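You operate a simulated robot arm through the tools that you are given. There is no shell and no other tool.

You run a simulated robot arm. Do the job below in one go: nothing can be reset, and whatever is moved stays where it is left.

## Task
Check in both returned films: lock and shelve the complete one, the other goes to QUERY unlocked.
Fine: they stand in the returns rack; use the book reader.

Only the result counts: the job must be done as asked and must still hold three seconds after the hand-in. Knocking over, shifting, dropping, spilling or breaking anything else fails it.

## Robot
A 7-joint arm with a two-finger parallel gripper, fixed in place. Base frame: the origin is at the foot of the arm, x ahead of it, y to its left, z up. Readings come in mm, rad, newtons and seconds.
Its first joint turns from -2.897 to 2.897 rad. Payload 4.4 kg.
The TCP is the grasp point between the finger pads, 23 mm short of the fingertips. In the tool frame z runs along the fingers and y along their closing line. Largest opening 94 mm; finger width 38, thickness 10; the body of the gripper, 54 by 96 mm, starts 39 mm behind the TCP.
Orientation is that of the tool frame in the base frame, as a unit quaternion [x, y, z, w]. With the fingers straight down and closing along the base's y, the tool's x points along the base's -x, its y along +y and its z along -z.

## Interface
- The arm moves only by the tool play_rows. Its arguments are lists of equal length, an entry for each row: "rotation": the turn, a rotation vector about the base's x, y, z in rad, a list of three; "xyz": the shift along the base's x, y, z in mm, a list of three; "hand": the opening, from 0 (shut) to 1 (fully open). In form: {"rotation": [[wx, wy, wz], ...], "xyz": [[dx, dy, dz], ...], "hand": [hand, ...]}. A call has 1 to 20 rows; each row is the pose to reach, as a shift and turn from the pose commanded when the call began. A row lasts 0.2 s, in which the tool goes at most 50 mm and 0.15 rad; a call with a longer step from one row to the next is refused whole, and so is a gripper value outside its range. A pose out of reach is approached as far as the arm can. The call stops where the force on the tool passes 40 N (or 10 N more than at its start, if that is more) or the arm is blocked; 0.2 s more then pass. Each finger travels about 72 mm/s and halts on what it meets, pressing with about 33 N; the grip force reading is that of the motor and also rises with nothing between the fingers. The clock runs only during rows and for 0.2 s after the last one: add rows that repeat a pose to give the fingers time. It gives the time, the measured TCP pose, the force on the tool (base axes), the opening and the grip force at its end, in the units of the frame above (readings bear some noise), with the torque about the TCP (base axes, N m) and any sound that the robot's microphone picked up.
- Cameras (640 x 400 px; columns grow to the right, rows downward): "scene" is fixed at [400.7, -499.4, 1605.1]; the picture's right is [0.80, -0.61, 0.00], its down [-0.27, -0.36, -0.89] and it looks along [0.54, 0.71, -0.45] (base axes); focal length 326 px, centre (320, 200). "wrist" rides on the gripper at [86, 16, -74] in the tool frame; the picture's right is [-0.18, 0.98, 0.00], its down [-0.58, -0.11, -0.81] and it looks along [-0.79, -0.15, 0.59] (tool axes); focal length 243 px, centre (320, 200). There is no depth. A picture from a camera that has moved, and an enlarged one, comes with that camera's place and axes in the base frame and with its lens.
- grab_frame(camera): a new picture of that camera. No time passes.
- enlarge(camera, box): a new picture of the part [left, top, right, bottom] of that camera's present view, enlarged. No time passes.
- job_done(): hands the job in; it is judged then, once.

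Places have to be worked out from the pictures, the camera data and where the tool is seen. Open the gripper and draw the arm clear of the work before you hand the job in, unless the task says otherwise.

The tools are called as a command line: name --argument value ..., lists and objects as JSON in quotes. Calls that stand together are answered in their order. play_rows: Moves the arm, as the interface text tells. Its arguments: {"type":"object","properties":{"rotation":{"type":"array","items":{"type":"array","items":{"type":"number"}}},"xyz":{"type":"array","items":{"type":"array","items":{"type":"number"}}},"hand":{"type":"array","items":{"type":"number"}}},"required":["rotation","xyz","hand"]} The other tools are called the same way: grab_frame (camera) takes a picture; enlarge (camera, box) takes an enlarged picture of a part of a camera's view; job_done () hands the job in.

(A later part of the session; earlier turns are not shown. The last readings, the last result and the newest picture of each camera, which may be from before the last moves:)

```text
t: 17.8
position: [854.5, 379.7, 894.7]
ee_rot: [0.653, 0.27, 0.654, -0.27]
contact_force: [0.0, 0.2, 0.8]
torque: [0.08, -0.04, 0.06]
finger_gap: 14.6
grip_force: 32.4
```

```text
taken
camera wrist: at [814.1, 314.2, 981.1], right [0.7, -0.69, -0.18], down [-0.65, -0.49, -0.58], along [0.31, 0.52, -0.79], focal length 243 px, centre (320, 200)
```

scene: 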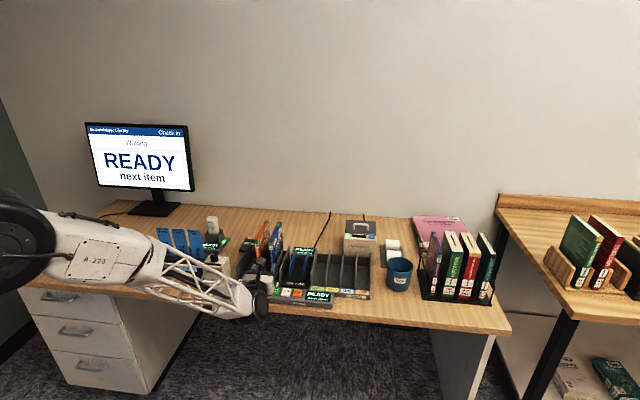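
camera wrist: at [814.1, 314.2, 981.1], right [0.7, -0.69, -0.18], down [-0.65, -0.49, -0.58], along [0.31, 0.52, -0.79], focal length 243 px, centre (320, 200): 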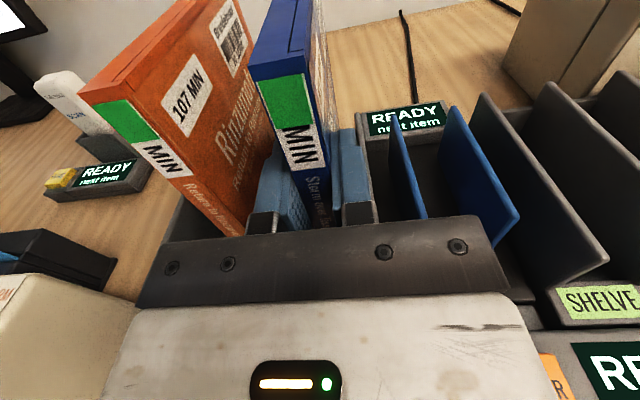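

Gripped with a 14.6 mm gap. I'll lift the blue case straight up by 120 mm and check it.

play_rows --rotation '[[0, 0, 0], [0, 0, 0], [0, 0, 0], [0, 0, 0], [0, 0, 0], [0, 0, 0]]' --xyz '[[0, 0, 15], [0, 0, 40], [0, 0, 70], [0, 0, 100], [0, 0, 120], [0, 0, 120]]' --hand '[0, 0, 0, 0, 0, 0]'

grab_frame --camera "wrist"

enlarge --camera "scene" --box '[220, 190, 380, 310]'

```text
t: 19.2
position: [854.3, 380.4, 1017.6]
ee_rot: [0.654, 0.27, 0.654, -0.27]
contact_force: [0.3, 0.0, -0.6]
torque: [-0.01, 0.0, -0.03]
finger_gap: 14.1
grip_force: 33.3
```

```text
taken
camera wrist: at [813.9, 315.1, 1103.5], right [0.69, -0.7, -0.18], down [-0.65, -0.49, -0.58], along [0.31, 0.52, -0.79], focal length 243 px, centre (320, 200)
```

wrist: 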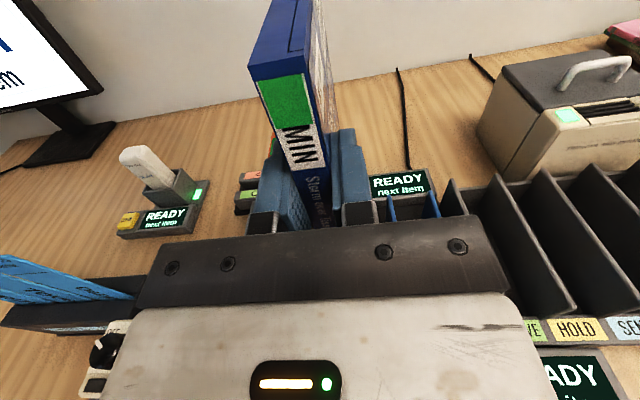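

```text
3.33 times, centred on (300, 250) of scene
camera zoom: at [400.7, -499.4, 1605.1], right [0.8, -0.61, 0.0], down [-0.27, -0.36, -0.89], along [0.54, 0.71, -0.45], focal length 1087 px, centre (387, 33)
```

zoom: 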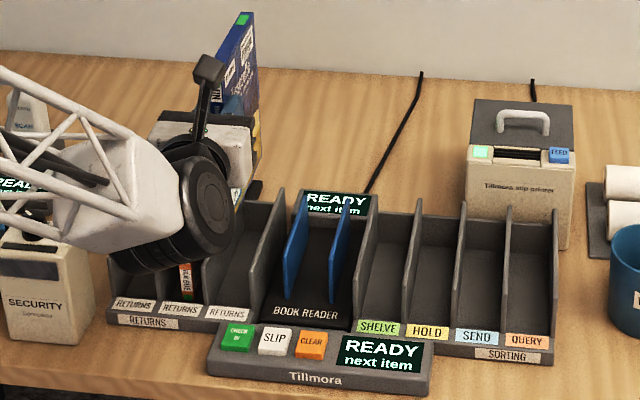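

The blue case is held level. The reader's blue guides are at lateral 388 and 443, tops z≈833, so I'll carry the case to lateral 415.5 and lower it most of the way.

play_rows --rotation '[[0, 0, 0], [0, 0, 0], [0, 0, 0], [0, 0, 0], [0, 0, 0], [0, 0, 0], [0, 0, 0], [0, 0, 0]]' --xyz '[[19, -19, 0], [38, -38, 0], [56.6, -56.6, 0], [56.6, -56.6, 0], [56.6, -56.6, -30], [56.6, -56.6, -60], [56.6, -56.6, -80], [56.6, -56.6, -80]]' --hand '[0, 0, 0, 0, 0, 0, 0, 0]'

grab_frame --camera "wrist"

enlarge --camera "scene" --box '[220, 190, 380, 310]'

```text
t: 21.0
position: [912.1, 322.8, 938.1]
ee_rot: [0.654, 0.27, 0.653, -0.27]
contact_force: [0.9, 0.5, -0.7]
torque: [-0.03, 0.02, -0.01]
finger_gap: 14.2
grip_force: 32.7
```

```text
taken
camera wrist: at [871.0, 257.6, 1023.8], right [0.7, -0.69, -0.18], down [-0.65, -0.49, -0.58], along [0.31, 0.52, -0.79], focal length 243 px, centre (320, 200)
```

wrist: 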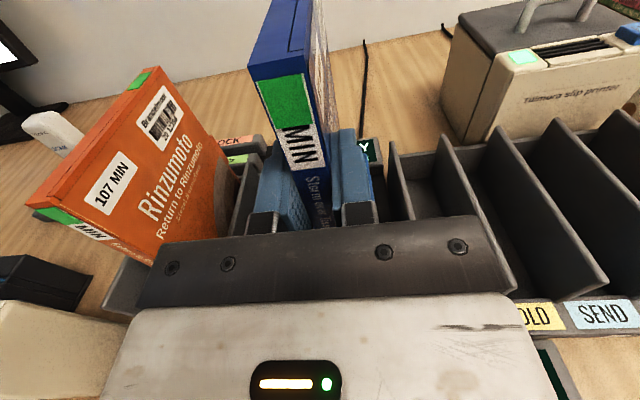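

```text
3.33 times, centred on (300, 250) of scene
camera zoom: at [400.7, -499.4, 1605.1], right [0.8, -0.61, 0.0], down [-0.27, -0.36, -0.89], along [0.54, 0.71, -0.45], focal length 1087 px, centre (387, 33)
```

zoom: 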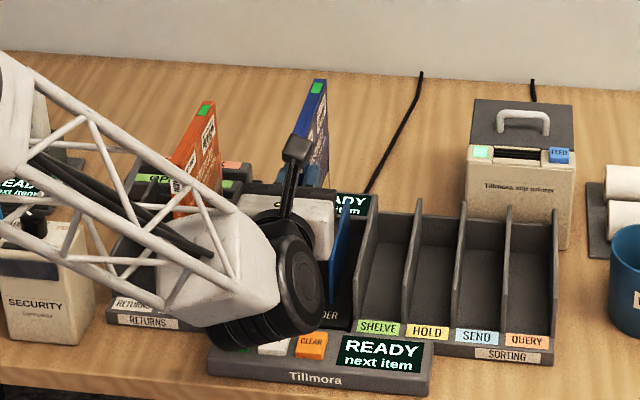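

The case is centred between the guides with its bottom at about z=813. I'll lower another 38 mm in small steps.

play_rows --rotation '[[0, 0, 0], [0, 0, 0], [0, 0, 0], [0, 0, 0], [0, 0, 0]]' --xyz '[[0, 0, -12], [0, 0, -24], [0, 0, -32], [0, 0, -38], [0, 0, -38]]' --hand '[0, 0, 0, 0, 0]'

grab_frame --camera "scene"

```text
t: 22.2
position: [913.3, 323.5, 900.5]
ee_rot: [0.653, 0.27, 0.654, -0.27]
contact_force: [1.9, 1.9, 26.2]
torque: [0.06, -0.14, -0.07]
finger_gap: 14.2
grip_force: 32.9
```

```text
taken
```

scene: 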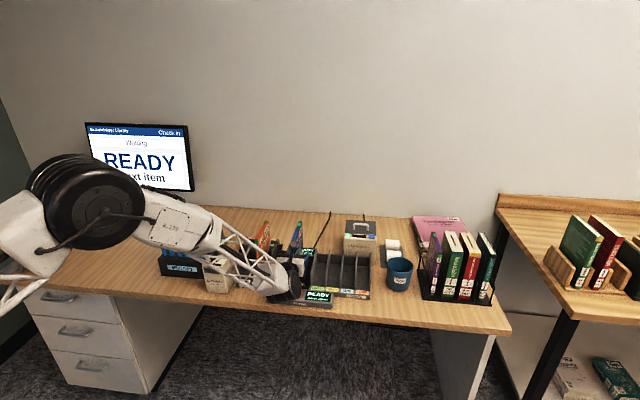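

The case touches the reader pad with 26 N at TCP z=900.5. I'll back up about 1 mm to unload it, then open the fingers gently.

play_rows --rotation '[[0, 0, 0], [0, 0, 0]]' --xyz '[[0, 0, 0.8], [0, 0, 0.8]]' --hand '[0, 0]'

enlarge --camera "scene" --box '[70, 110, 230, 210]'

grab_frame --camera "wrist"

```text
t: 22.8
position: [913.5, 324.6, 899.7]
ee_rot: [0.653, 0.271, 0.653, -0.271]
contact_force: [4.0, 2.3, 25.6]
torque: [0.16, -0.2, 0.01]
finger_gap: 14.1
grip_force: 33.4
```

```text
4.00 times, centred on (150, 160) of scene
camera zoom: at [400.7, -499.4, 1605.1], right [0.8, -0.61, 0.0], down [-0.27, -0.36, -0.89], along [0.54, 0.71, -0.45], focal length 1304 px, centre (1000, 360)
```

zoom: 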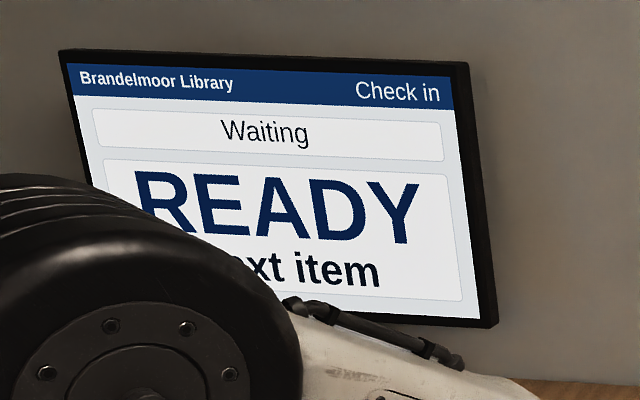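

```text
taken
camera wrist: at [871.9, 258.7, 985.6], right [0.7, -0.69, -0.18], down [-0.65, -0.49, -0.58], along [0.31, 0.52, -0.79], focal length 243 px, centre (320, 200)
```

wrist: 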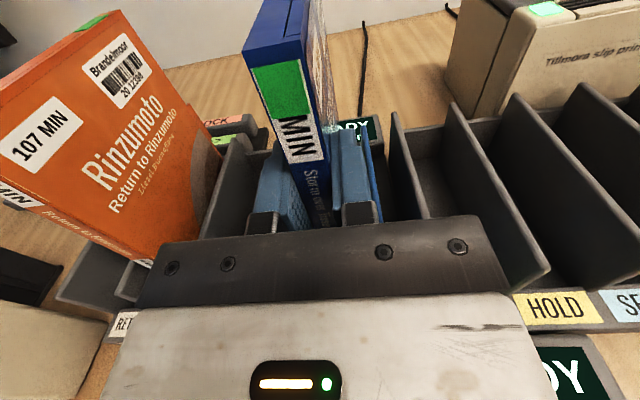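

There are still 25 N on the tool; I'll raise slightly more and read again.

play_rows --rotation '[[0, 0, 0], [0, 0, 0]]' --xyz '[[0, 0, 1.5], [0, 0, 1.5]]' --hand '[0, 0]'

enlarge --camera "wrist" --box '[230, 80, 430, 240]'

```text
t: 23.4
position: [911.8, 323.8, 898.9]
ee_rot: [0.653, 0.27, 0.654, -0.271]
contact_force: [3.7, 4.5, 14.8]
torque: [0.43, -0.3, 0.01]
finger_gap: 14.3
grip_force: 32.9
```

```text
2.50 times, centred on (330, 160) of wrist
camera zoom: at [872.0, 258.4, 985.7], right [0.69, -0.7, -0.18], down [-0.65, -0.49, -0.58], along [0.31, 0.52, -0.79], focal length 606 px, centre (295, 300)
```

zoom: 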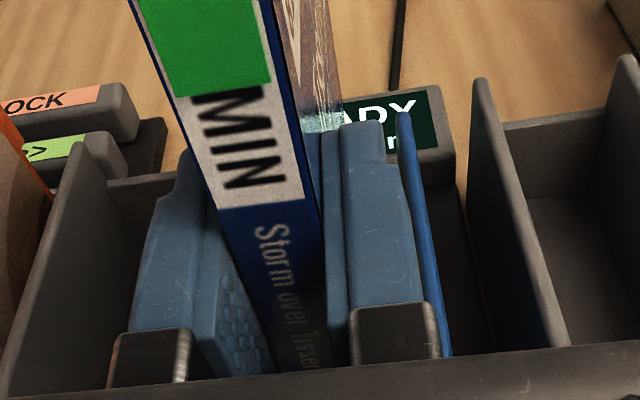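

The force dropped to 15 N, so the pad surface is about 5 mm higher than the rack floor. Another 1.4 mm up should balance it.

play_rows --rotation '[[0, 0, 0], [0, 0, 0]]' --xyz '[[0, 0, 1.4], [0, 0, 1.4]]' --hand '[0, 0]'

```text
t: 24.0
position: [911.6, 324.0, 901.1]
ee_rot: [0.654, 0.271, 0.652, -0.271]
contact_force: [-0.4, 0.4, -1.0]
torque: [-0.03, 0.0, -0.01]
finger_gap: 14.6
grip_force: 32.8
```

The load is off; the case bottom is at most a millimetre above the pad. I'll open the fingers gently.

play_rows --rotation '[[0, 0, 0], [0, 0, 0], [0, 0, 0], [0, 0, 0]]' --xyz '[[0, 0, -0.6], [0, 0, -0.6], [0, 0, -0.6], [0, 0, -0.6]]' --hand '[0.2, 0.3, 0.4, 0.4]'

grab_frame --camera "wrist"

grab_frame --camera "scene"

```text
t: 25.0
position: [912.4, 322.9, 900.6]
ee_rot: [0.653, 0.27, 0.653, -0.27]
contact_force: [0.8, -0.7, -0.6]
torque: [-0.01, -0.01, 0.01]
finger_gap: 37.8
grip_force: 0.0
```

```text
taken
camera wrist: at [872.3, 258.5, 986.9], right [0.7, -0.69, -0.18], down [-0.65, -0.49, -0.58], along [0.31, 0.52, -0.79], focal length 243 px, centre (320, 200)
```

wrist: 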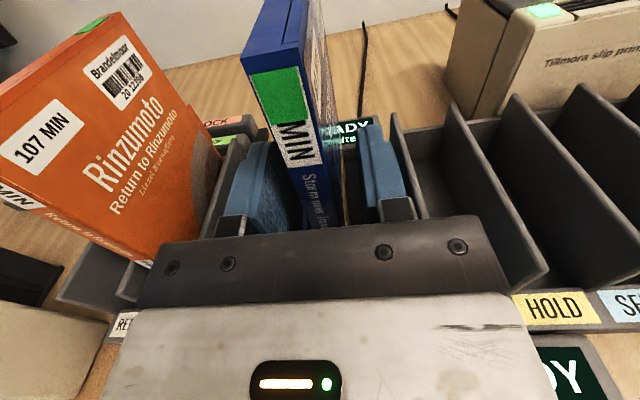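

```text
taken
```

scene: 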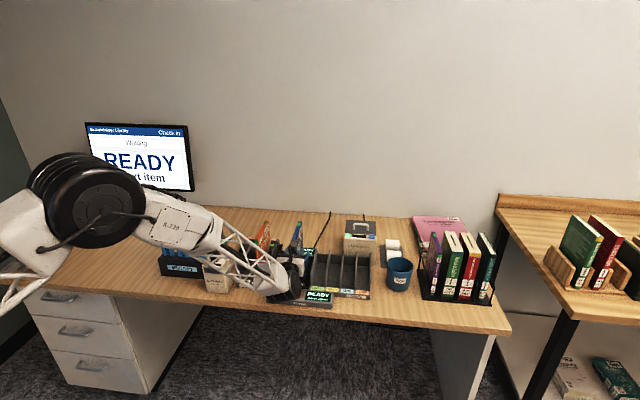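

The case stands on its own between the guides. I'll retreat straight back away from it and then check the displays.

play_rows --rotation '[[0, 0, 0], [0, 0, 0], [0, 0, 0], [0, 0, 0], [0, 0, 0], [0, 0, 0], [0, 0, 0]]' --xyz '[[0, 0, 0], [-10, -10, 0], [-25, -25, 0], [-45, -45, 0], [-67, -67, 15], [-90, -90, 45], [-90, -90, 45]]' --hand '[0.5, 0.5, 0.5, 0.5, 0.5, 0.5, 0.5]'

grab_frame --camera "wrist"

grab_frame --camera "scene"

enlarge --camera "scene" --box '[240, 200, 400, 320]'

```text
t: 26.6
position: [823.2, 234.8, 944.8]
ee_rot: [0.654, 0.27, 0.653, -0.27]
contact_force: [0.1, 0.2, -0.1]
torque: [0.03, 0.01, -0.01]
finger_gap: 46.9
grip_force: 0.1
```

```text
taken
camera wrist: at [784.0, 170.2, 1030.5], right [0.7, -0.69, -0.18], down [-0.65, -0.49, -0.58], along [0.31, 0.52, -0.79], focal length 243 px, centre (320, 200)
```

wrist: 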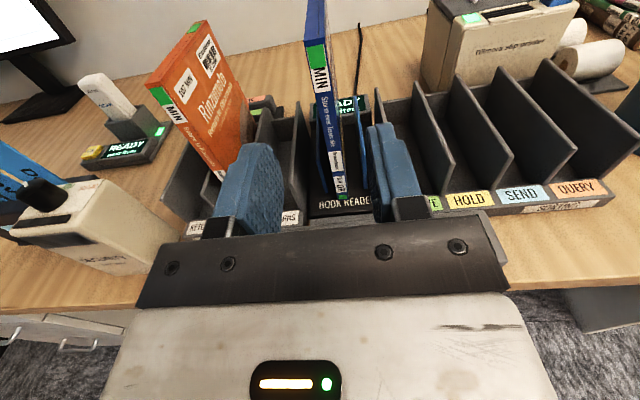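

```text
taken
```

scene: 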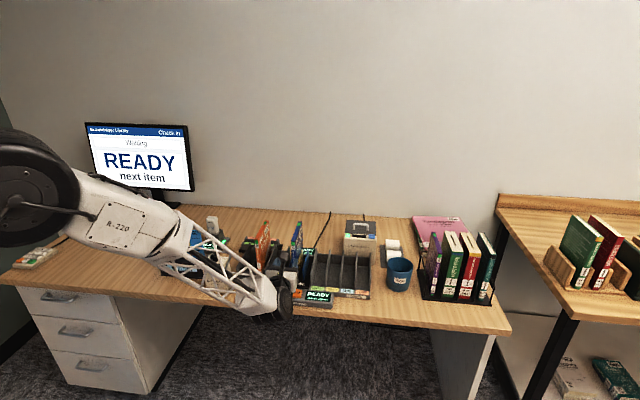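

```text
3.33 times, centred on (320, 260) of scene
camera zoom: at [400.7, -499.4, 1605.1], right [0.8, -0.61, 0.0], down [-0.27, -0.36, -0.89], along [0.54, 0.71, -0.45], focal length 1087 px, centre (320, 0)
```

zoom: 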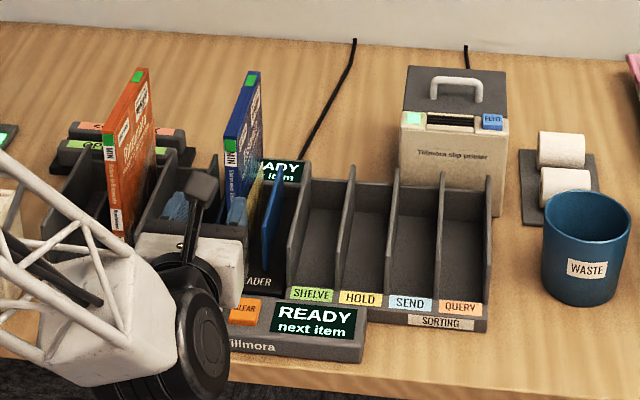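

Both displays still say READY, so the CHECK IN key has to be pressed. I place its top at about lateral 359.5, depth 790, z≈797; I'll close the gripper, tilt it 45° down and hover over the key.

play_rows --rotation '[[-0.0926, 0.0926, 0], [-0.185, 0.185, 0], [-0.278, 0.278, 0], [-0.37, 0.37, 0], [-0.463, 0.463, 0], [-0.5554, 0.5554, 0], [-0.5554, 0.5554, 0]]' --xyz '[[-2, 11, 0], [-4, 22, -5], [-6, 34, -20], [-8, 45, -35], [-10, 56, -50], [-12.4, 67.6, -65], [-12.4, 67.6, -65]]' --hand '[0.3, 0.1, 0, 0, 0, 0, 0]'

grab_frame --camera "wrist"

enlarge --camera "scene" --box '[220, 200, 380, 320]'

```text
t: 28.2
position: [810.6, 301.1, 881.3]
ee_rot: [0.853, 0.354, 0.354, -0.147]
contact_force: [0.9, 0.0, 0.4]
torque: [-0.05, -0.01, 0.01]
finger_gap: 0.1
grip_force: 33.4
```

```text
taken
camera wrist: at [828.0, 294.8, 995.5], right [0.6, -0.79, -0.13], down [-0.77, -0.62, 0.16], along [-0.21, 0.0, -0.98], focal length 243 px, centre (320, 200)
```

wrist: 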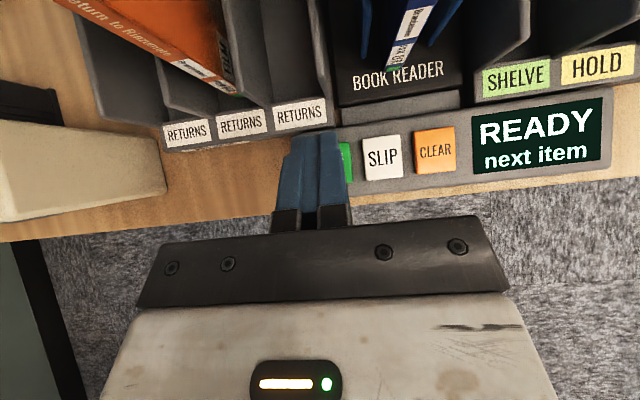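

```text
3.33 times, centred on (300, 260) of scene
camera zoom: at [400.7, -499.4, 1605.1], right [0.8, -0.61, 0.0], down [-0.27, -0.36, -0.89], along [0.54, 0.71, -0.45], focal length 1087 px, centre (387, 0)
```

zoom: 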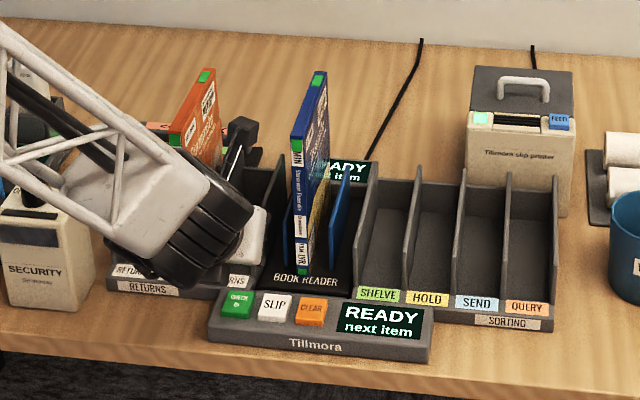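

From above, CHECK IN is centred near lateral 361, depth 792.5, and the closed fingertips are right over it. I'll shift 3 mm forward and press down in small steps.

play_rows --rotation '[[0, 0, 0], [0, 0, 0], [0, 0, 0], [0, 0, 0], [0, 0, 0], [0, 0, 0]]' --xyz '[[2, 2, -25], [2, 2, -45], [2, 2, -51], [2, 2, -54], [2, 2, -57], [2, 2, -57]]' --hand '[0, 0, 0, 0, 0, 0]'

grab_frame --camera "wrist"

grab_frame --camera "scene"

```text
t: 29.6
position: [813.0, 303.2, 823.4]
ee_rot: [0.854, 0.353, 0.354, -0.146]
contact_force: [-0.4, -0.4, 0.0]
torque: [-0.01, -0.01, 0.01]
finger_gap: 0.0
grip_force: 33.1
```

```text
taken
camera wrist: at [831.0, 296.7, 938.1], right [0.6, -0.79, -0.13], down [-0.77, -0.62, 0.16], along [-0.2, 0.0, -0.98], focal length 243 px, centre (320, 200)
```

wrist: 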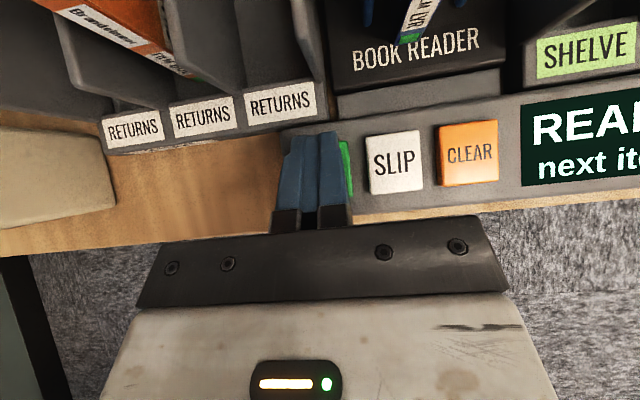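

```text
taken
```

scene: 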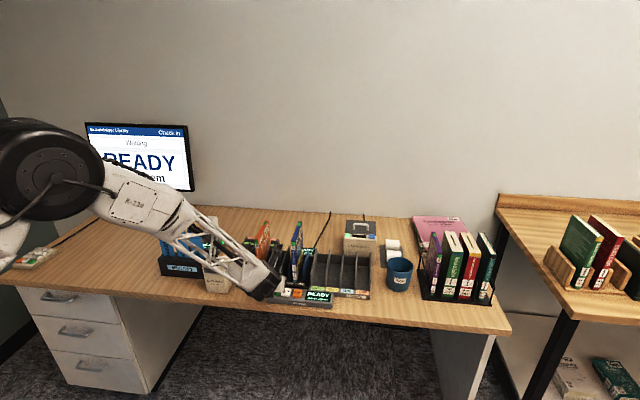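

No contact yet, since the fingertips are more rounded than I assumed. I'll continue down in small steps.

play_rows --rotation '[[0, 0, 0], [0, 0, 0], [0, 0, 0], [0, 0, 0]]' --xyz '[[1, 1, -2], [1, 1, -4], [1, 1, -6], [1, 1, -6]]' --hand '[0, 0, 0, 0]'

grab_frame --camera "scene"

grab_frame --camera "wrist"

```text
t: 30.6
position: [812.4, 304.6, 818.7]
ee_rot: [0.853, 0.354, 0.353, -0.147]
contact_force: [0.2, 2.4, 4.3]
torque: [0.01, -0.06, -0.03]
finger_gap: 0.0
grip_force: 32.4
heard: click
```

```text
taken
```

scene: 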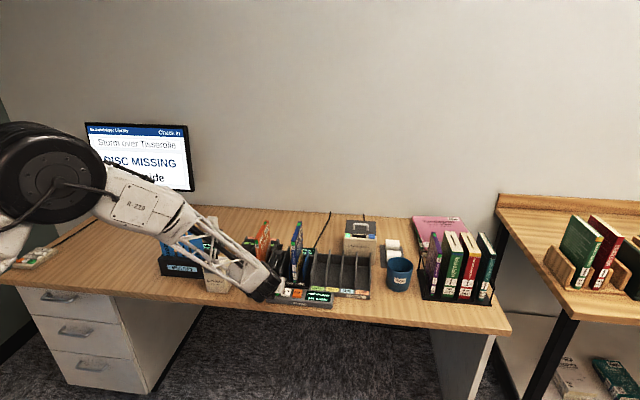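

```text
taken
camera wrist: at [831.5, 298.1, 931.9], right [0.6, -0.79, -0.13], down [-0.77, -0.62, 0.16], along [-0.2, 0.0, -0.98], focal length 243 px, centre (320, 200)
```

wrist: 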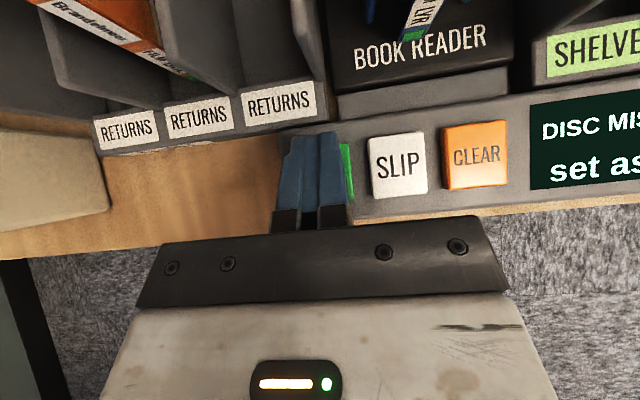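

A click, and the screens show "DISC MISSING – set aside" for the blue film. I'll lift off the key by 40 mm and read the displays.

play_rows --rotation '[[0, 0, 0], [0, 0, 0], [0, 0, 0]]' --xyz '[[0, 0, 10], [0, 0, 40], [0, 0, 40]]' --hand '[0, 0, 0]'

enlarge --camera "scene" --box '[70, 110, 230, 210]'

enlarge --camera "scene" --box '[220, 200, 380, 320]'

```text
t: 31.4
position: [812.3, 304.7, 859.2]
ee_rot: [0.853, 0.354, 0.354, -0.146]
contact_force: [0.0, -0.6, 0.0]
torque: [0.02, 0.03, 0.02]
finger_gap: 0.1
grip_force: 32.8
```

```text
4.00 times, centred on (150, 160) of scene
camera zoom: at [400.7, -499.4, 1605.1], right [0.8, -0.61, 0.0], down [-0.27, -0.36, -0.89], along [0.54, 0.71, -0.45], focal length 1304 px, centre (1000, 360)
```

zoom: 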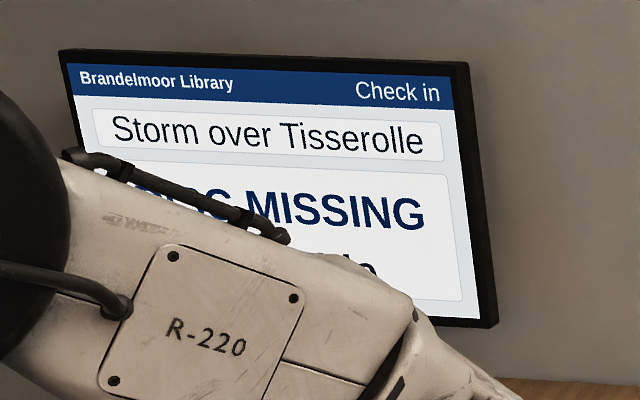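

```text
3.33 times, centred on (300, 260) of scene
camera zoom: at [400.7, -499.4, 1605.1], right [0.8, -0.61, 0.0], down [-0.27, -0.36, -0.89], along [0.54, 0.71, -0.45], focal length 1087 px, centre (387, 0)
```

zoom: 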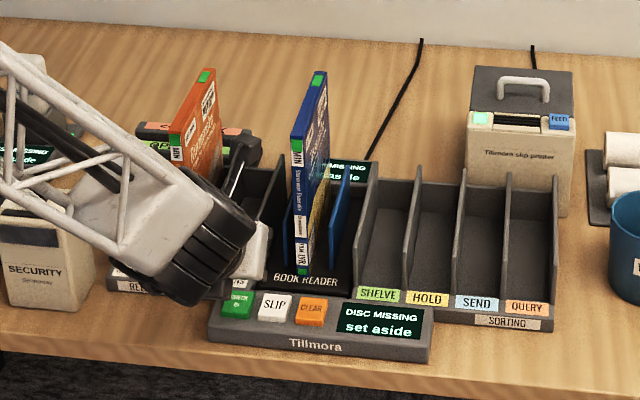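

The blue film "Storm over Tisserolle" is incomplete (disc missing, set aside), so it goes to QUERY. I'll turn the tool forward again and line up with the blue spine at lateral 416.

play_rows --rotation '[[0.0926, -0.0926, 0], [0.185, -0.185, 0], [0.278, -0.278, 0], [0.37, -0.37, 0], [0.463, -0.463, 0], [0.5554, -0.5554, 0], [0.5554, -0.5554, 0]]' --xyz '[[0, 0, 20], [0, 0, 43], [8, -12, 43], [16, -24, 43], [25, -35, 43], [33.1, -46.8, 43], [33.1, -46.8, 43]]' --hand '[0, 0.1, 0.2, 0.3, 0.4, 0.5, 0.5]'

grab_frame --camera "wrist"

```text
t: 33.0
position: [846.4, 258.0, 899.6]
ee_rot: [0.653, 0.27, 0.654, -0.27]
contact_force: [0.0, 0.4, -0.6]
torque: [-0.04, -0.02, -0.01]
finger_gap: 47.0
grip_force: 0.1
```

```text
taken
camera wrist: at [806.0, 194.0, 986.7], right [0.69, -0.7, -0.18], down [-0.65, -0.49, -0.58], along [0.31, 0.52, -0.79], focal length 243 px, centre (320, 200)
```

wrist: 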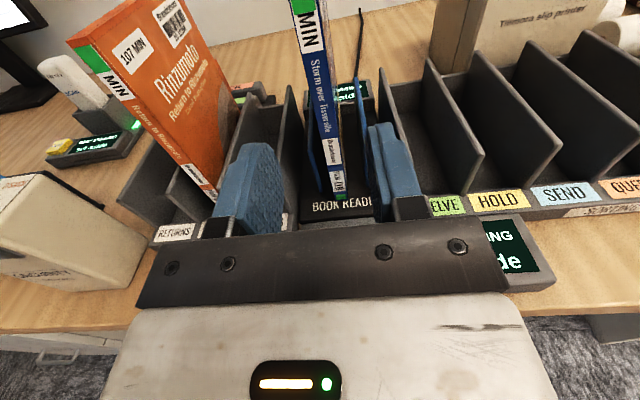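

Aligned with the blue spine between the fingers. I'll advance 93 mm, close, and read the grip.

play_rows --rotation '[[0, 0, 0], [0, 0, 0], [0, 0, 0], [0, 0, 0], [0, 0, 0], [0, 0, 0], [0, 0, 0], [0, 0, 0]]' --xyz '[[17, 17, 0], [34, 34, 0], [50, 50, 0], [66.2, 66.2, 0], [66.2, 66.2, 0], [66.2, 66.2, 0], [66.2, 66.2, 0], [66.2, 66.2, 0]]' --hand '[0.5, 0.5, 0.5, 0.5, 0.4, 0.2, 0, 0]'

grab_frame --camera "wrist"

```text
t: 34.8
position: [912.8, 323.4, 901.3]
ee_rot: [0.653, 0.271, 0.653, -0.271]
contact_force: [-0.7, 0.7, 0.6]
torque: [0.04, -0.01, -0.03]
finger_gap: 14.5
grip_force: 33.1
```

```text
taken
camera wrist: at [871.7, 258.7, 987.9], right [0.7, -0.69, -0.18], down [-0.65, -0.49, -0.58], along [0.31, 0.52, -0.79], focal length 243 px, centre (320, 200)
```

wrist: 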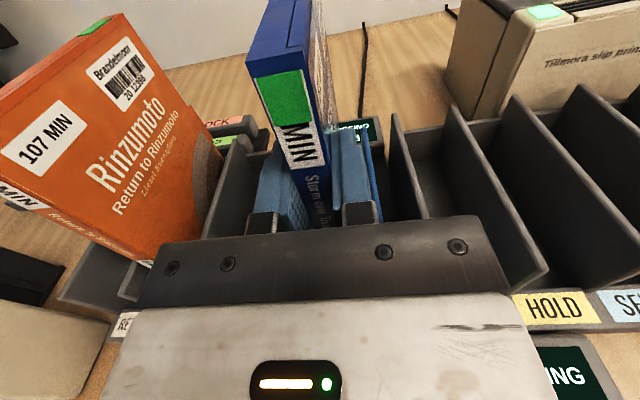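

Gripped again (14.5 mm). I'll lift 115 mm and carry the blue case right to above the QUERY slot at lateral 666, then look before lowering.

play_rows --rotation '[[0, 0, 0], [0, 0, 0], [0, 0, 0], [0, 0, 0], [0, 0, 0], [0, 0, 0], [0, 0, 0], [0, 0, 0], [0, 0, 0], [0, 0, 0], [0, 0, 0], [0, 0, 0]]' --xyz '[[0, 0, 15], [0, 0, 50], [0, 0, 85], [0, 0, 115], [22, -22, 115], [50, -50, 115], [78, -78, 115], [106, -106, 115], [134, -134, 115], [160, -160, 115], [176.8, -176.8, 115], [176.8, -176.8, 115]]' --hand '[0, 0, 0, 0, 0, 0, 0, 0, 0, 0, 0, 0]'

grab_frame --camera "wrist"

grab_frame --camera "scene"

```text
t: 37.4
position: [1088.9, 146.8, 1013.7]
ee_rot: [0.653, 0.271, 0.653, -0.271]
contact_force: [-0.3, -0.3, -0.4]
torque: [-0.03, 0.05, 0.0]
finger_gap: 14.5
grip_force: 32.8
```

```text
taken
camera wrist: at [1048.9, 81.3, 1100.7], right [0.69, -0.7, -0.18], down [-0.65, -0.49, -0.58], along [0.31, 0.52, -0.79], focal length 243 px, centre (320, 200)
```

wrist: 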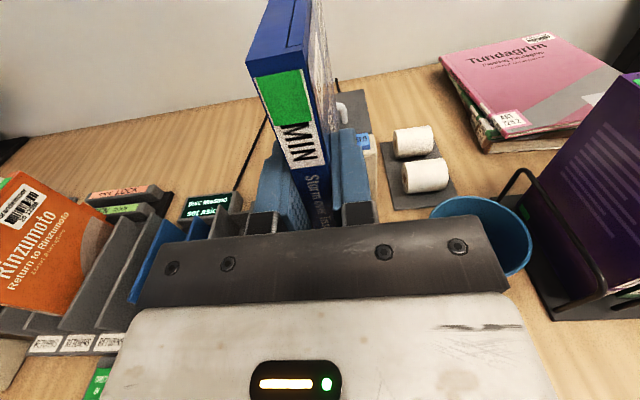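

```text
taken
```

scene: 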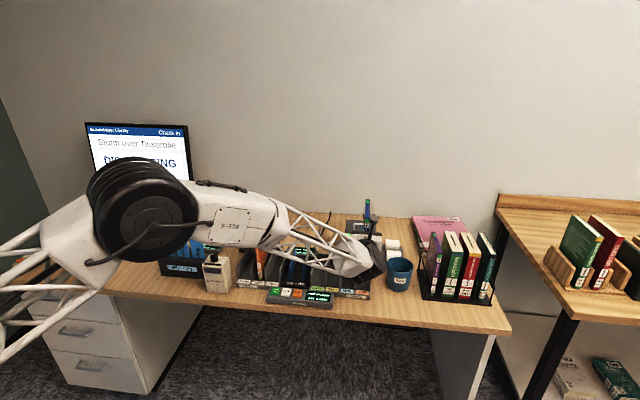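

The case is above the QUERY end of the sorting rack. I'll zoom in to check its alignment with the slot before lowering.

enlarge --camera "scene" --box '[310, 200, 410, 300]'

enlarge --camera "wrist" --box '[200, 80, 460, 240]'

```text
4.00 times, centred on (360, 250) of scene
camera zoom: at [400.7, -499.4, 1605.1], right [0.8, -0.61, 0.0], down [-0.27, -0.36, -0.89], along [0.54, 0.71, -0.45], focal length 1304 px, centre (160, 0)
```

zoom: 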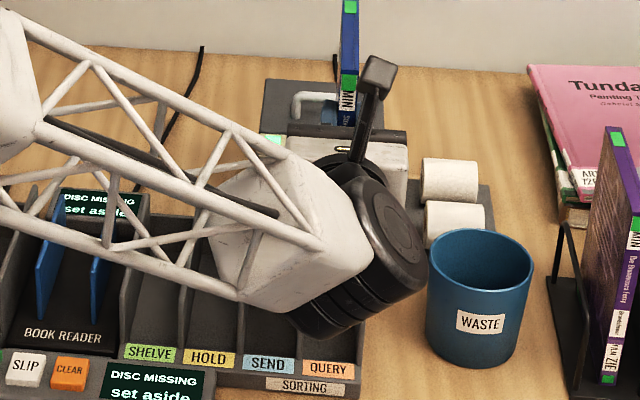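

```text
2.46 times, centred on (330, 160) of wrist
camera zoom: at [1048.9, 81.3, 1100.7], right [0.69, -0.7, -0.18], down [-0.65, -0.49, -0.58], along [0.31, 0.52, -0.79], focal length 597 px, centre (295, 298)
```

zoom: 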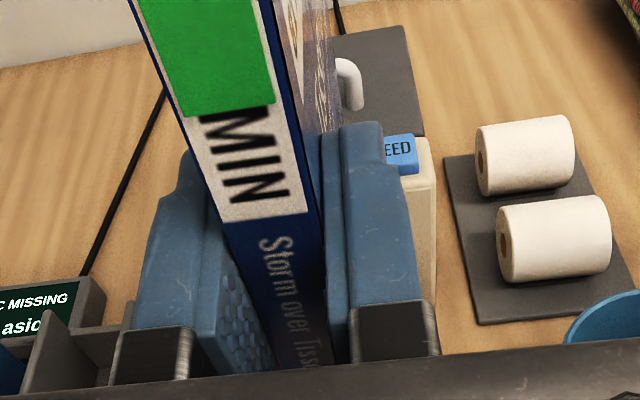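

The QUERY slot spans about lateral 638–690, and the case is centred at 666. I'll lower it to just above the expected floor contact.

play_rows --rotation '[[0, 0, 0], [0, 0, 0], [0, 0, 0], [0, 0, 0], [0, 0, 0], [0, 0, 0], [0, 0, 0]]' --xyz '[[-0.5, 0.5, -30], [-0.5, 0.5, -60], [-0.5, 0.5, -85], [-0.5, 0.5, -100], [-0.5, 0.5, -110], [-0.5, 0.5, -116], [-0.5, 0.5, -116]]' --hand '[0, 0, 0, 0, 0, 0, 0]'

enlarge --camera "scene" --box '[310, 200, 410, 300]'

grab_frame --camera "wrist"

```text
t: 39.0
position: [1088.5, 147.2, 898.7]
ee_rot: [0.653, 0.271, 0.653, -0.271]
contact_force: [0.0, -0.2, 0.0]
torque: [-0.02, 0.04, -0.02]
finger_gap: 14.6
grip_force: 33.0
```

```text
4.00 times, centred on (360, 250) of scene
camera zoom: at [400.7, -499.4, 1605.1], right [0.8, -0.61, 0.0], down [-0.27, -0.36, -0.89], along [0.54, 0.71, -0.45], focal length 1304 px, centre (160, 0)
```

zoom: 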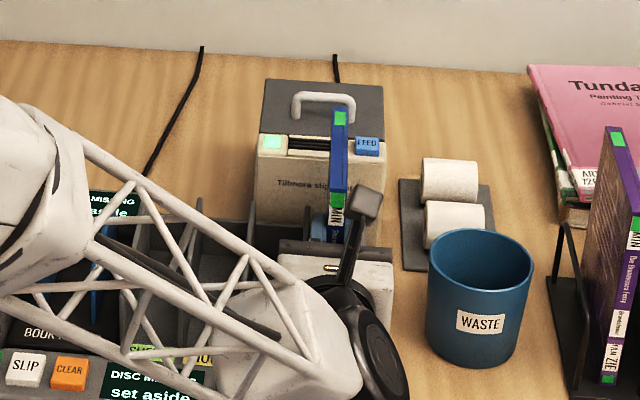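

```text
taken
camera wrist: at [1046.8, 82.1, 984.9], right [0.7, -0.69, -0.18], down [-0.65, -0.49, -0.58], along [0.31, 0.52, -0.79], focal length 243 px, centre (320, 200)
```

wrist: 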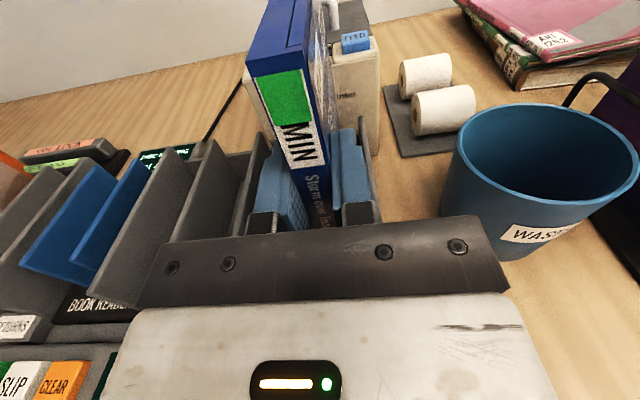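

In the QUERY slot with no contact yet. I'll lower in small steps until the floor is felt.

play_rows --rotation '[[0, 0, 0], [0, 0, 0], [0, 0, 0]]' --xyz '[[0, 0, -1.5], [0, 0, -3], [0, 0, -3]]' --hand '[0, 0, 0]'

```text
t: 39.8
position: [1088.4, 147.7, 895.5]
ee_rot: [0.653, 0.27, 0.654, -0.27]
contact_force: [-0.3, 1.0, -0.3]
torque: [-0.02, 0.04, -0.01]
finger_gap: 14.4
grip_force: 33.0
```

play_rows --rotation '[[0, 0, 0], [0, 0, 0], [0, 0, 0]]' --xyz '[[0, 0, -0.8], [0, 0, -1.6], [0, 0, -1.6]]' --hand '[0, 0, 0]'

```text
t: 40.6
position: [1088.2, 149.3, 894.8]
ee_rot: [0.653, 0.27, 0.654, -0.27]
contact_force: [-0.6, 0.1, -0.3]
torque: [0.01, 0.01, -0.01]
finger_gap: 14.5
grip_force: 32.8
```

No contact at a commanded z of about 895.5; I'll step down a little further.

play_rows --rotation '[[0, 0, 0], [0, 0, 0], [0, 0, 0]]' --xyz '[[0, 0, -0.8], [0, 0, -1.6], [0, 0, -1.6]]' --hand '[0, 0, 0]'

```text
t: 41.4
position: [1087.9, 146.9, 893.6]
ee_rot: [0.653, 0.271, 0.653, -0.271]
contact_force: [0.2, 0.6, -0.6]
torque: [-0.01, -0.02, -0.03]
finger_gap: 14.3
grip_force: 33.2
```

Still free. Two more small steps down.

play_rows --rotation '[[0, 0, 0], [0, 0, 0], [0, 0, 0], [0, 0, 0]]' --xyz '[[0, 0, -0.8], [0, 0, -1.6], [0, 0, -2.4], [0, 0, -2.4]]' --hand '[0, 0, 0, 0]'

```text
t: 42.4
position: [1089.7, 147.8, 892.5]
ee_rot: [0.652, 0.271, 0.654, -0.27]
contact_force: [-1.3, -1.2, 21.9]
torque: [-0.34, 0.27, 0.03]
finger_gap: 14.6
grip_force: 33.1
```

The floor is reached (22 N). I'll back off 2 mm to unload and re-read.

play_rows --rotation '[[0, 0, 0], [0, 0, 0]]' --xyz '[[0, 0, 2.0], [0, 0, 2.0]]' --hand '[0, 0]'

```text
t: 43.0
position: [1088.7, 147.9, 894.3]
ee_rot: [0.653, 0.271, 0.653, -0.271]
contact_force: [4.1, 0.8, 11.7]
torque: [0.17, -0.58, -0.02]
finger_gap: 14.4
grip_force: 33.1
```

play_rows --rotation '[[0, 0, 0], [0, 0, 0]]' --xyz '[[0, 0, 0.8], [0, 0, 0.8]]' --hand '[0, 0]'

```text
t: 43.6
position: [1087.3, 146.5, 893.4]
ee_rot: [0.653, 0.271, 0.654, -0.271]
contact_force: [1.2, 0.8, 2.0]
torque: [0.24, -0.28, -0.06]
finger_gap: 14.4
grip_force: 33.0
```

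Nearly unloaded (2 N). Releasing gently now.

play_rows --rotation '[[0, 0, 0], [0, 0, 0], [0, 0, 0], [0, 0, 0], [0, 0, 0]]' --xyz '[[0, 0, 0], [0, 0, 0], [0, 0, 0], [0, 0, 0], [0, 0, 0]]' --hand '[0.2, 0.3, 0.4, 0.4, 0.4]'

grab_frame --camera "wrist"

enlarge --camera "scene" --box '[310, 200, 410, 300]'

```text
t: 44.8
position: [1090.1, 147.8, 894.6]
ee_rot: [0.653, 0.271, 0.653, -0.271]
contact_force: [-0.8, 0.4, -0.5]
torque: [-0.02, -0.01, -0.01]
finger_gap: 37.4
grip_force: 0.1
```

```text
taken
camera wrist: at [1048.5, 82.4, 980.9], right [0.7, -0.69, -0.18], down [-0.65, -0.49, -0.58], along [0.31, 0.52, -0.79], focal length 243 px, centre (320, 200)
```

wrist: 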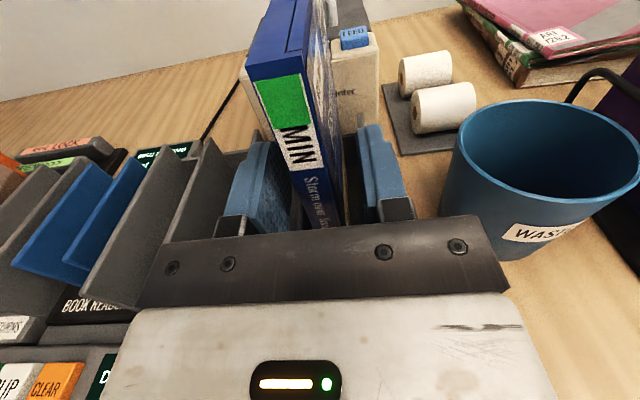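

```text
4.00 times, centred on (360, 250) of scene
camera zoom: at [400.7, -499.4, 1605.1], right [0.8, -0.61, 0.0], down [-0.27, -0.36, -0.89], along [0.54, 0.71, -0.45], focal length 1304 px, centre (160, 0)
```

zoom: 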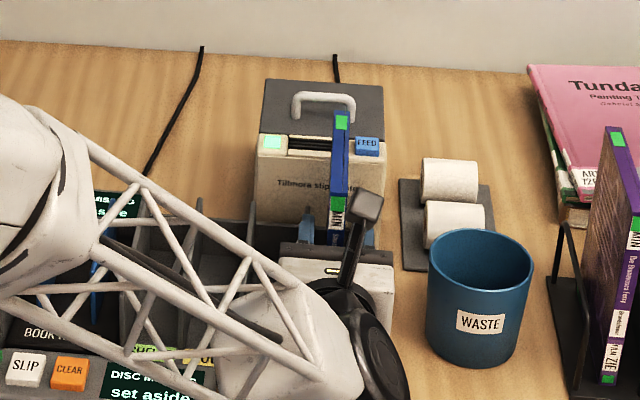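

The blue case stands upright in QUERY. I'll retreat straight back, then travel left to line up with the orange case at lateral 283.5.

play_rows --rotation '[[0, 0, 0], [0, 0, 0], [0, 0, 0], [0, 0, 0], [0, 0, 0], [0, 0, 0], [0, 0, 0], [0, 0, 0], [0, 0, 0], [0, 0, 0], [0, 0, 0], [0, 0, 0], [0, 0, 0], [0, 0, 0], [0, 0, 0], [0, 0, 0]]' --xyz '[[0, 0, 0], [-10, -10, 0], [-25, -25, 0], [-45, -45, 0], [-66, -66.4, 10], [-90, -42, 30], [-120, -12, 36], [-150, 18, 36], [-180, 48, 36], [-210, 78, 36], [-240, 108, 36], [-270, 138, 36], [-300, 168, 36], [-325, 192.6, 20], [-336.1, 203.7, 3], [-336.1, 203.7, 3]]' --hand '[0.5, 0.5, 0.5, 0.5, 0.5, 0.5, 0.5, 0.5, 0.5, 0.5, 0.5, 0.5, 0.5, 0.5, 0.5, 0.5]'

grab_frame --camera "wrist"

grab_frame --camera "scene"

```text
t: 48.2
position: [750.9, 353.0, 895.2]
ee_rot: [0.652, 0.271, 0.654, -0.27]
contact_force: [-0.4, -0.4, -0.4]
torque: [-0.01, 0.0, 0.0]
finger_gap: 47.1
grip_force: 0.1
```

```text
taken
camera wrist: at [709.4, 287.4, 981.5], right [0.7, -0.69, -0.18], down [-0.65, -0.49, -0.58], along [0.31, 0.52, -0.79], focal length 243 px, centre (320, 200)
```

wrist: 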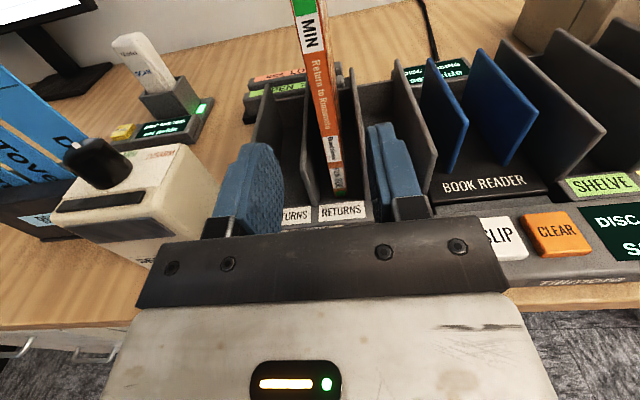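

```text
taken
```

scene: 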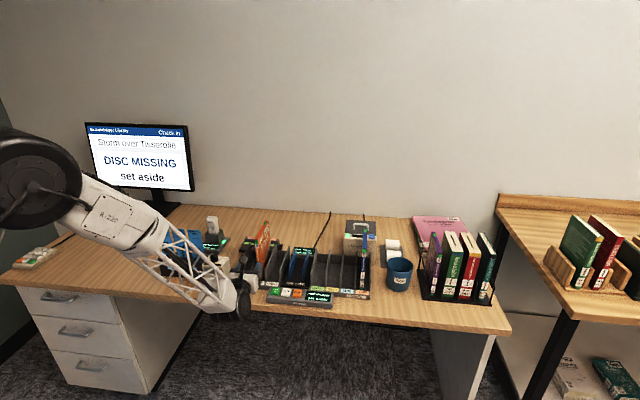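

The orange spine is centred between the fingers just as the blue one was. I'll advance 93 mm and close.

play_rows --rotation '[[0, 0, 0], [0, 0, 0], [0, 0, 0], [0, 0, 0], [0, 0, 0], [0, 0, 0], [0, 0, 0], [0, 0, 0]]' --xyz '[[17, 17, 0], [34, 34, 0], [50, 50, 0], [66.2, 66.2, 0], [66.2, 66.2, 0], [66.2, 66.2, 0], [66.2, 66.2, 0], [66.2, 66.2, 0]]' --hand '[0.5, 0.5, 0.5, 0.5, 0.4, 0.2, 0, 0]'

grab_frame --camera "wrist"

```text
t: 50.0
position: [818.4, 419.6, 895.7]
ee_rot: [0.653, 0.271, 0.654, -0.27]
contact_force: [-0.7, -0.1, 0.1]
torque: [-0.05, 0.03, 0.02]
finger_gap: 14.2
grip_force: 32.9
```

```text
taken
camera wrist: at [778.7, 353.8, 982.4], right [0.7, -0.69, -0.18], down [-0.65, -0.49, -0.58], along [0.31, 0.52, -0.79], focal length 243 px, centre (320, 200)
```

wrist: 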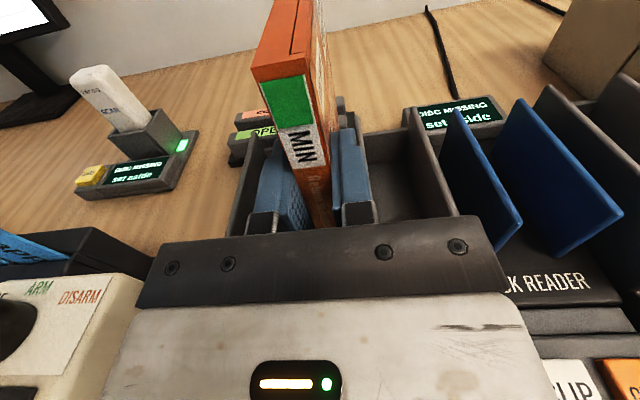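

Gripped (14.2 mm). I'll lift 120 mm, carry the orange case to the reader at lateral 416, and lower to just above the pad.

play_rows --rotation '[[0, 0, 0], [0, 0, 0], [0, 0, 0], [0, 0, 0], [0, 0, 0], [0, 0, 0], [0, 0, 0], [0, 0, 0], [0, 0, 0], [0, 0, 0], [0, 0, 0], [0, 0, 0], [0, 0, 0]]' --xyz '[[0, 0, 15], [0, 0, 50], [0, 0, 85], [0, 0, 120], [25, -25, 120], [50, -50, 120], [75, -75, 120], [93.6, -93.6, 120], [93.6, -93.6, 100], [93.6, -93.6, 70], [93.6, -93.6, 40], [93.6, -93.6, 20], [93.6, -93.6, 20]]' --hand '[0, 0, 0, 0, 0, 0, 0, 0, 0, 0, 0, 0, 0]'

grab_frame --camera "wrist"

enlarge --camera "scene" --box '[220, 200, 380, 320]'

```text
t: 52.8
position: [910.9, 324.5, 916.0]
ee_rot: [0.653, 0.271, 0.653, -0.271]
contact_force: [-0.1, 0.6, -0.1]
torque: [0.0, 0.05, 0.04]
finger_gap: 14.7
grip_force: 32.6
```

```text
taken
camera wrist: at [871.1, 260.2, 1001.9], right [0.7, -0.69, -0.18], down [-0.65, -0.49, -0.58], along [0.31, 0.52, -0.79], focal length 243 px, centre (320, 200)
```

wrist: 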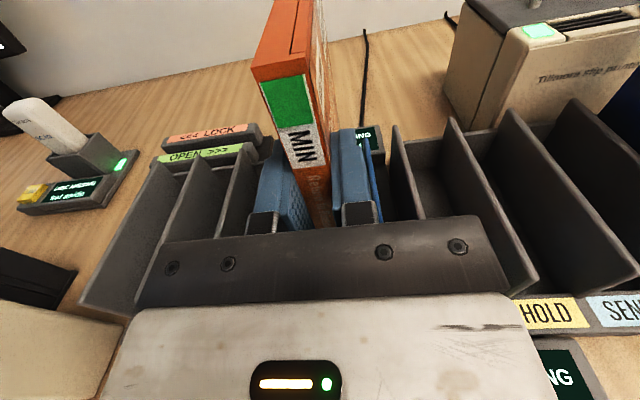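

```text
3.33 times, centred on (300, 260) of scene
camera zoom: at [400.7, -499.4, 1605.1], right [0.8, -0.61, 0.0], down [-0.27, -0.36, -0.89], along [0.54, 0.71, -0.45], focal length 1087 px, centre (387, 0)
```

zoom: 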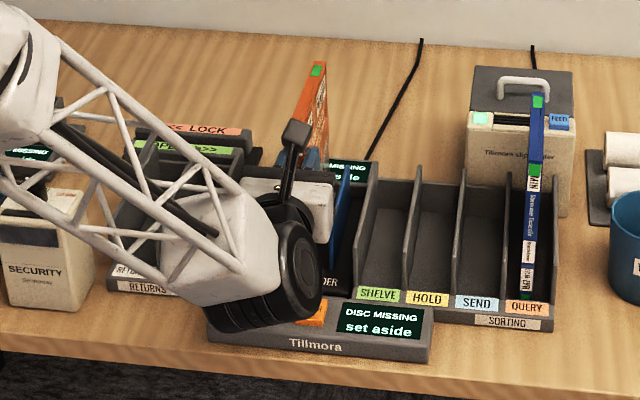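

The orange case is over the reader and blue is standing properly in QUERY. I'll lower the last part carefully.

play_rows --rotation '[[0, 0, 0], [0, 0, 0], [0, 0, 0], [0, 0, 0]]' --xyz '[[0, 0, -6], [0, 0, -11], [0, 0, -13], [0, 0, -13]]' --hand '[0, 0, 0, 0]'

```text
t: 53.8
position: [910.1, 323.7, 904.3]
ee_rot: [0.652, 0.271, 0.654, -0.271]
contact_force: [-0.8, 0.9, 5.7]
torque: [-0.05, 0.13, 0.03]
finger_gap: 14.2
grip_force: 33.1
```

Light contact at 5.7 N. I'll release here.

play_rows --rotation '[[0, 0, 0], [0, 0, 0], [0, 0, 0], [0, 0, 0], [0, 0, 0], [0, 0, 0]]' --xyz '[[0, 0, 0.4], [0, 0, 0.4], [0, 0, 0.4], [0, 0, 0.4], [0, 0, 0.4], [0, 0, 0.4]]' --hand '[0, 0.2, 0.3, 0.4, 0.5, 0.5]'

grab_frame --camera "wrist"

```text
t: 55.2
position: [911.8, 322.9, 904.1]
ee_rot: [0.654, 0.27, 0.653, -0.27]
contact_force: [0.6, -0.6, 0.4]
torque: [-0.01, 0.02, -0.02]
finger_gap: 47.1
grip_force: 0.0
```

```text
taken
camera wrist: at [871.3, 257.8, 990.3], right [0.7, -0.69, -0.18], down [-0.65, -0.49, -0.58], along [0.31, 0.52, -0.79], focal length 243 px, centre (320, 200)
```

wrist: 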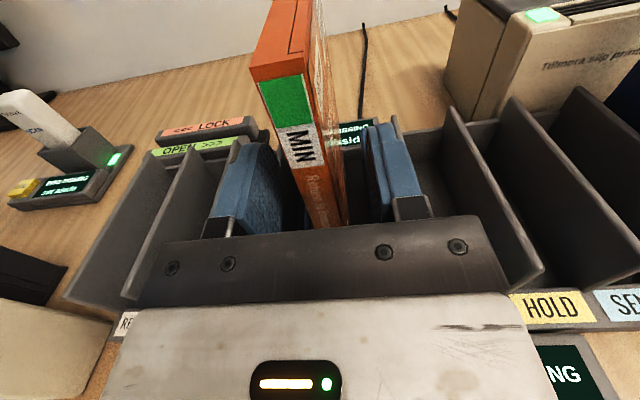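

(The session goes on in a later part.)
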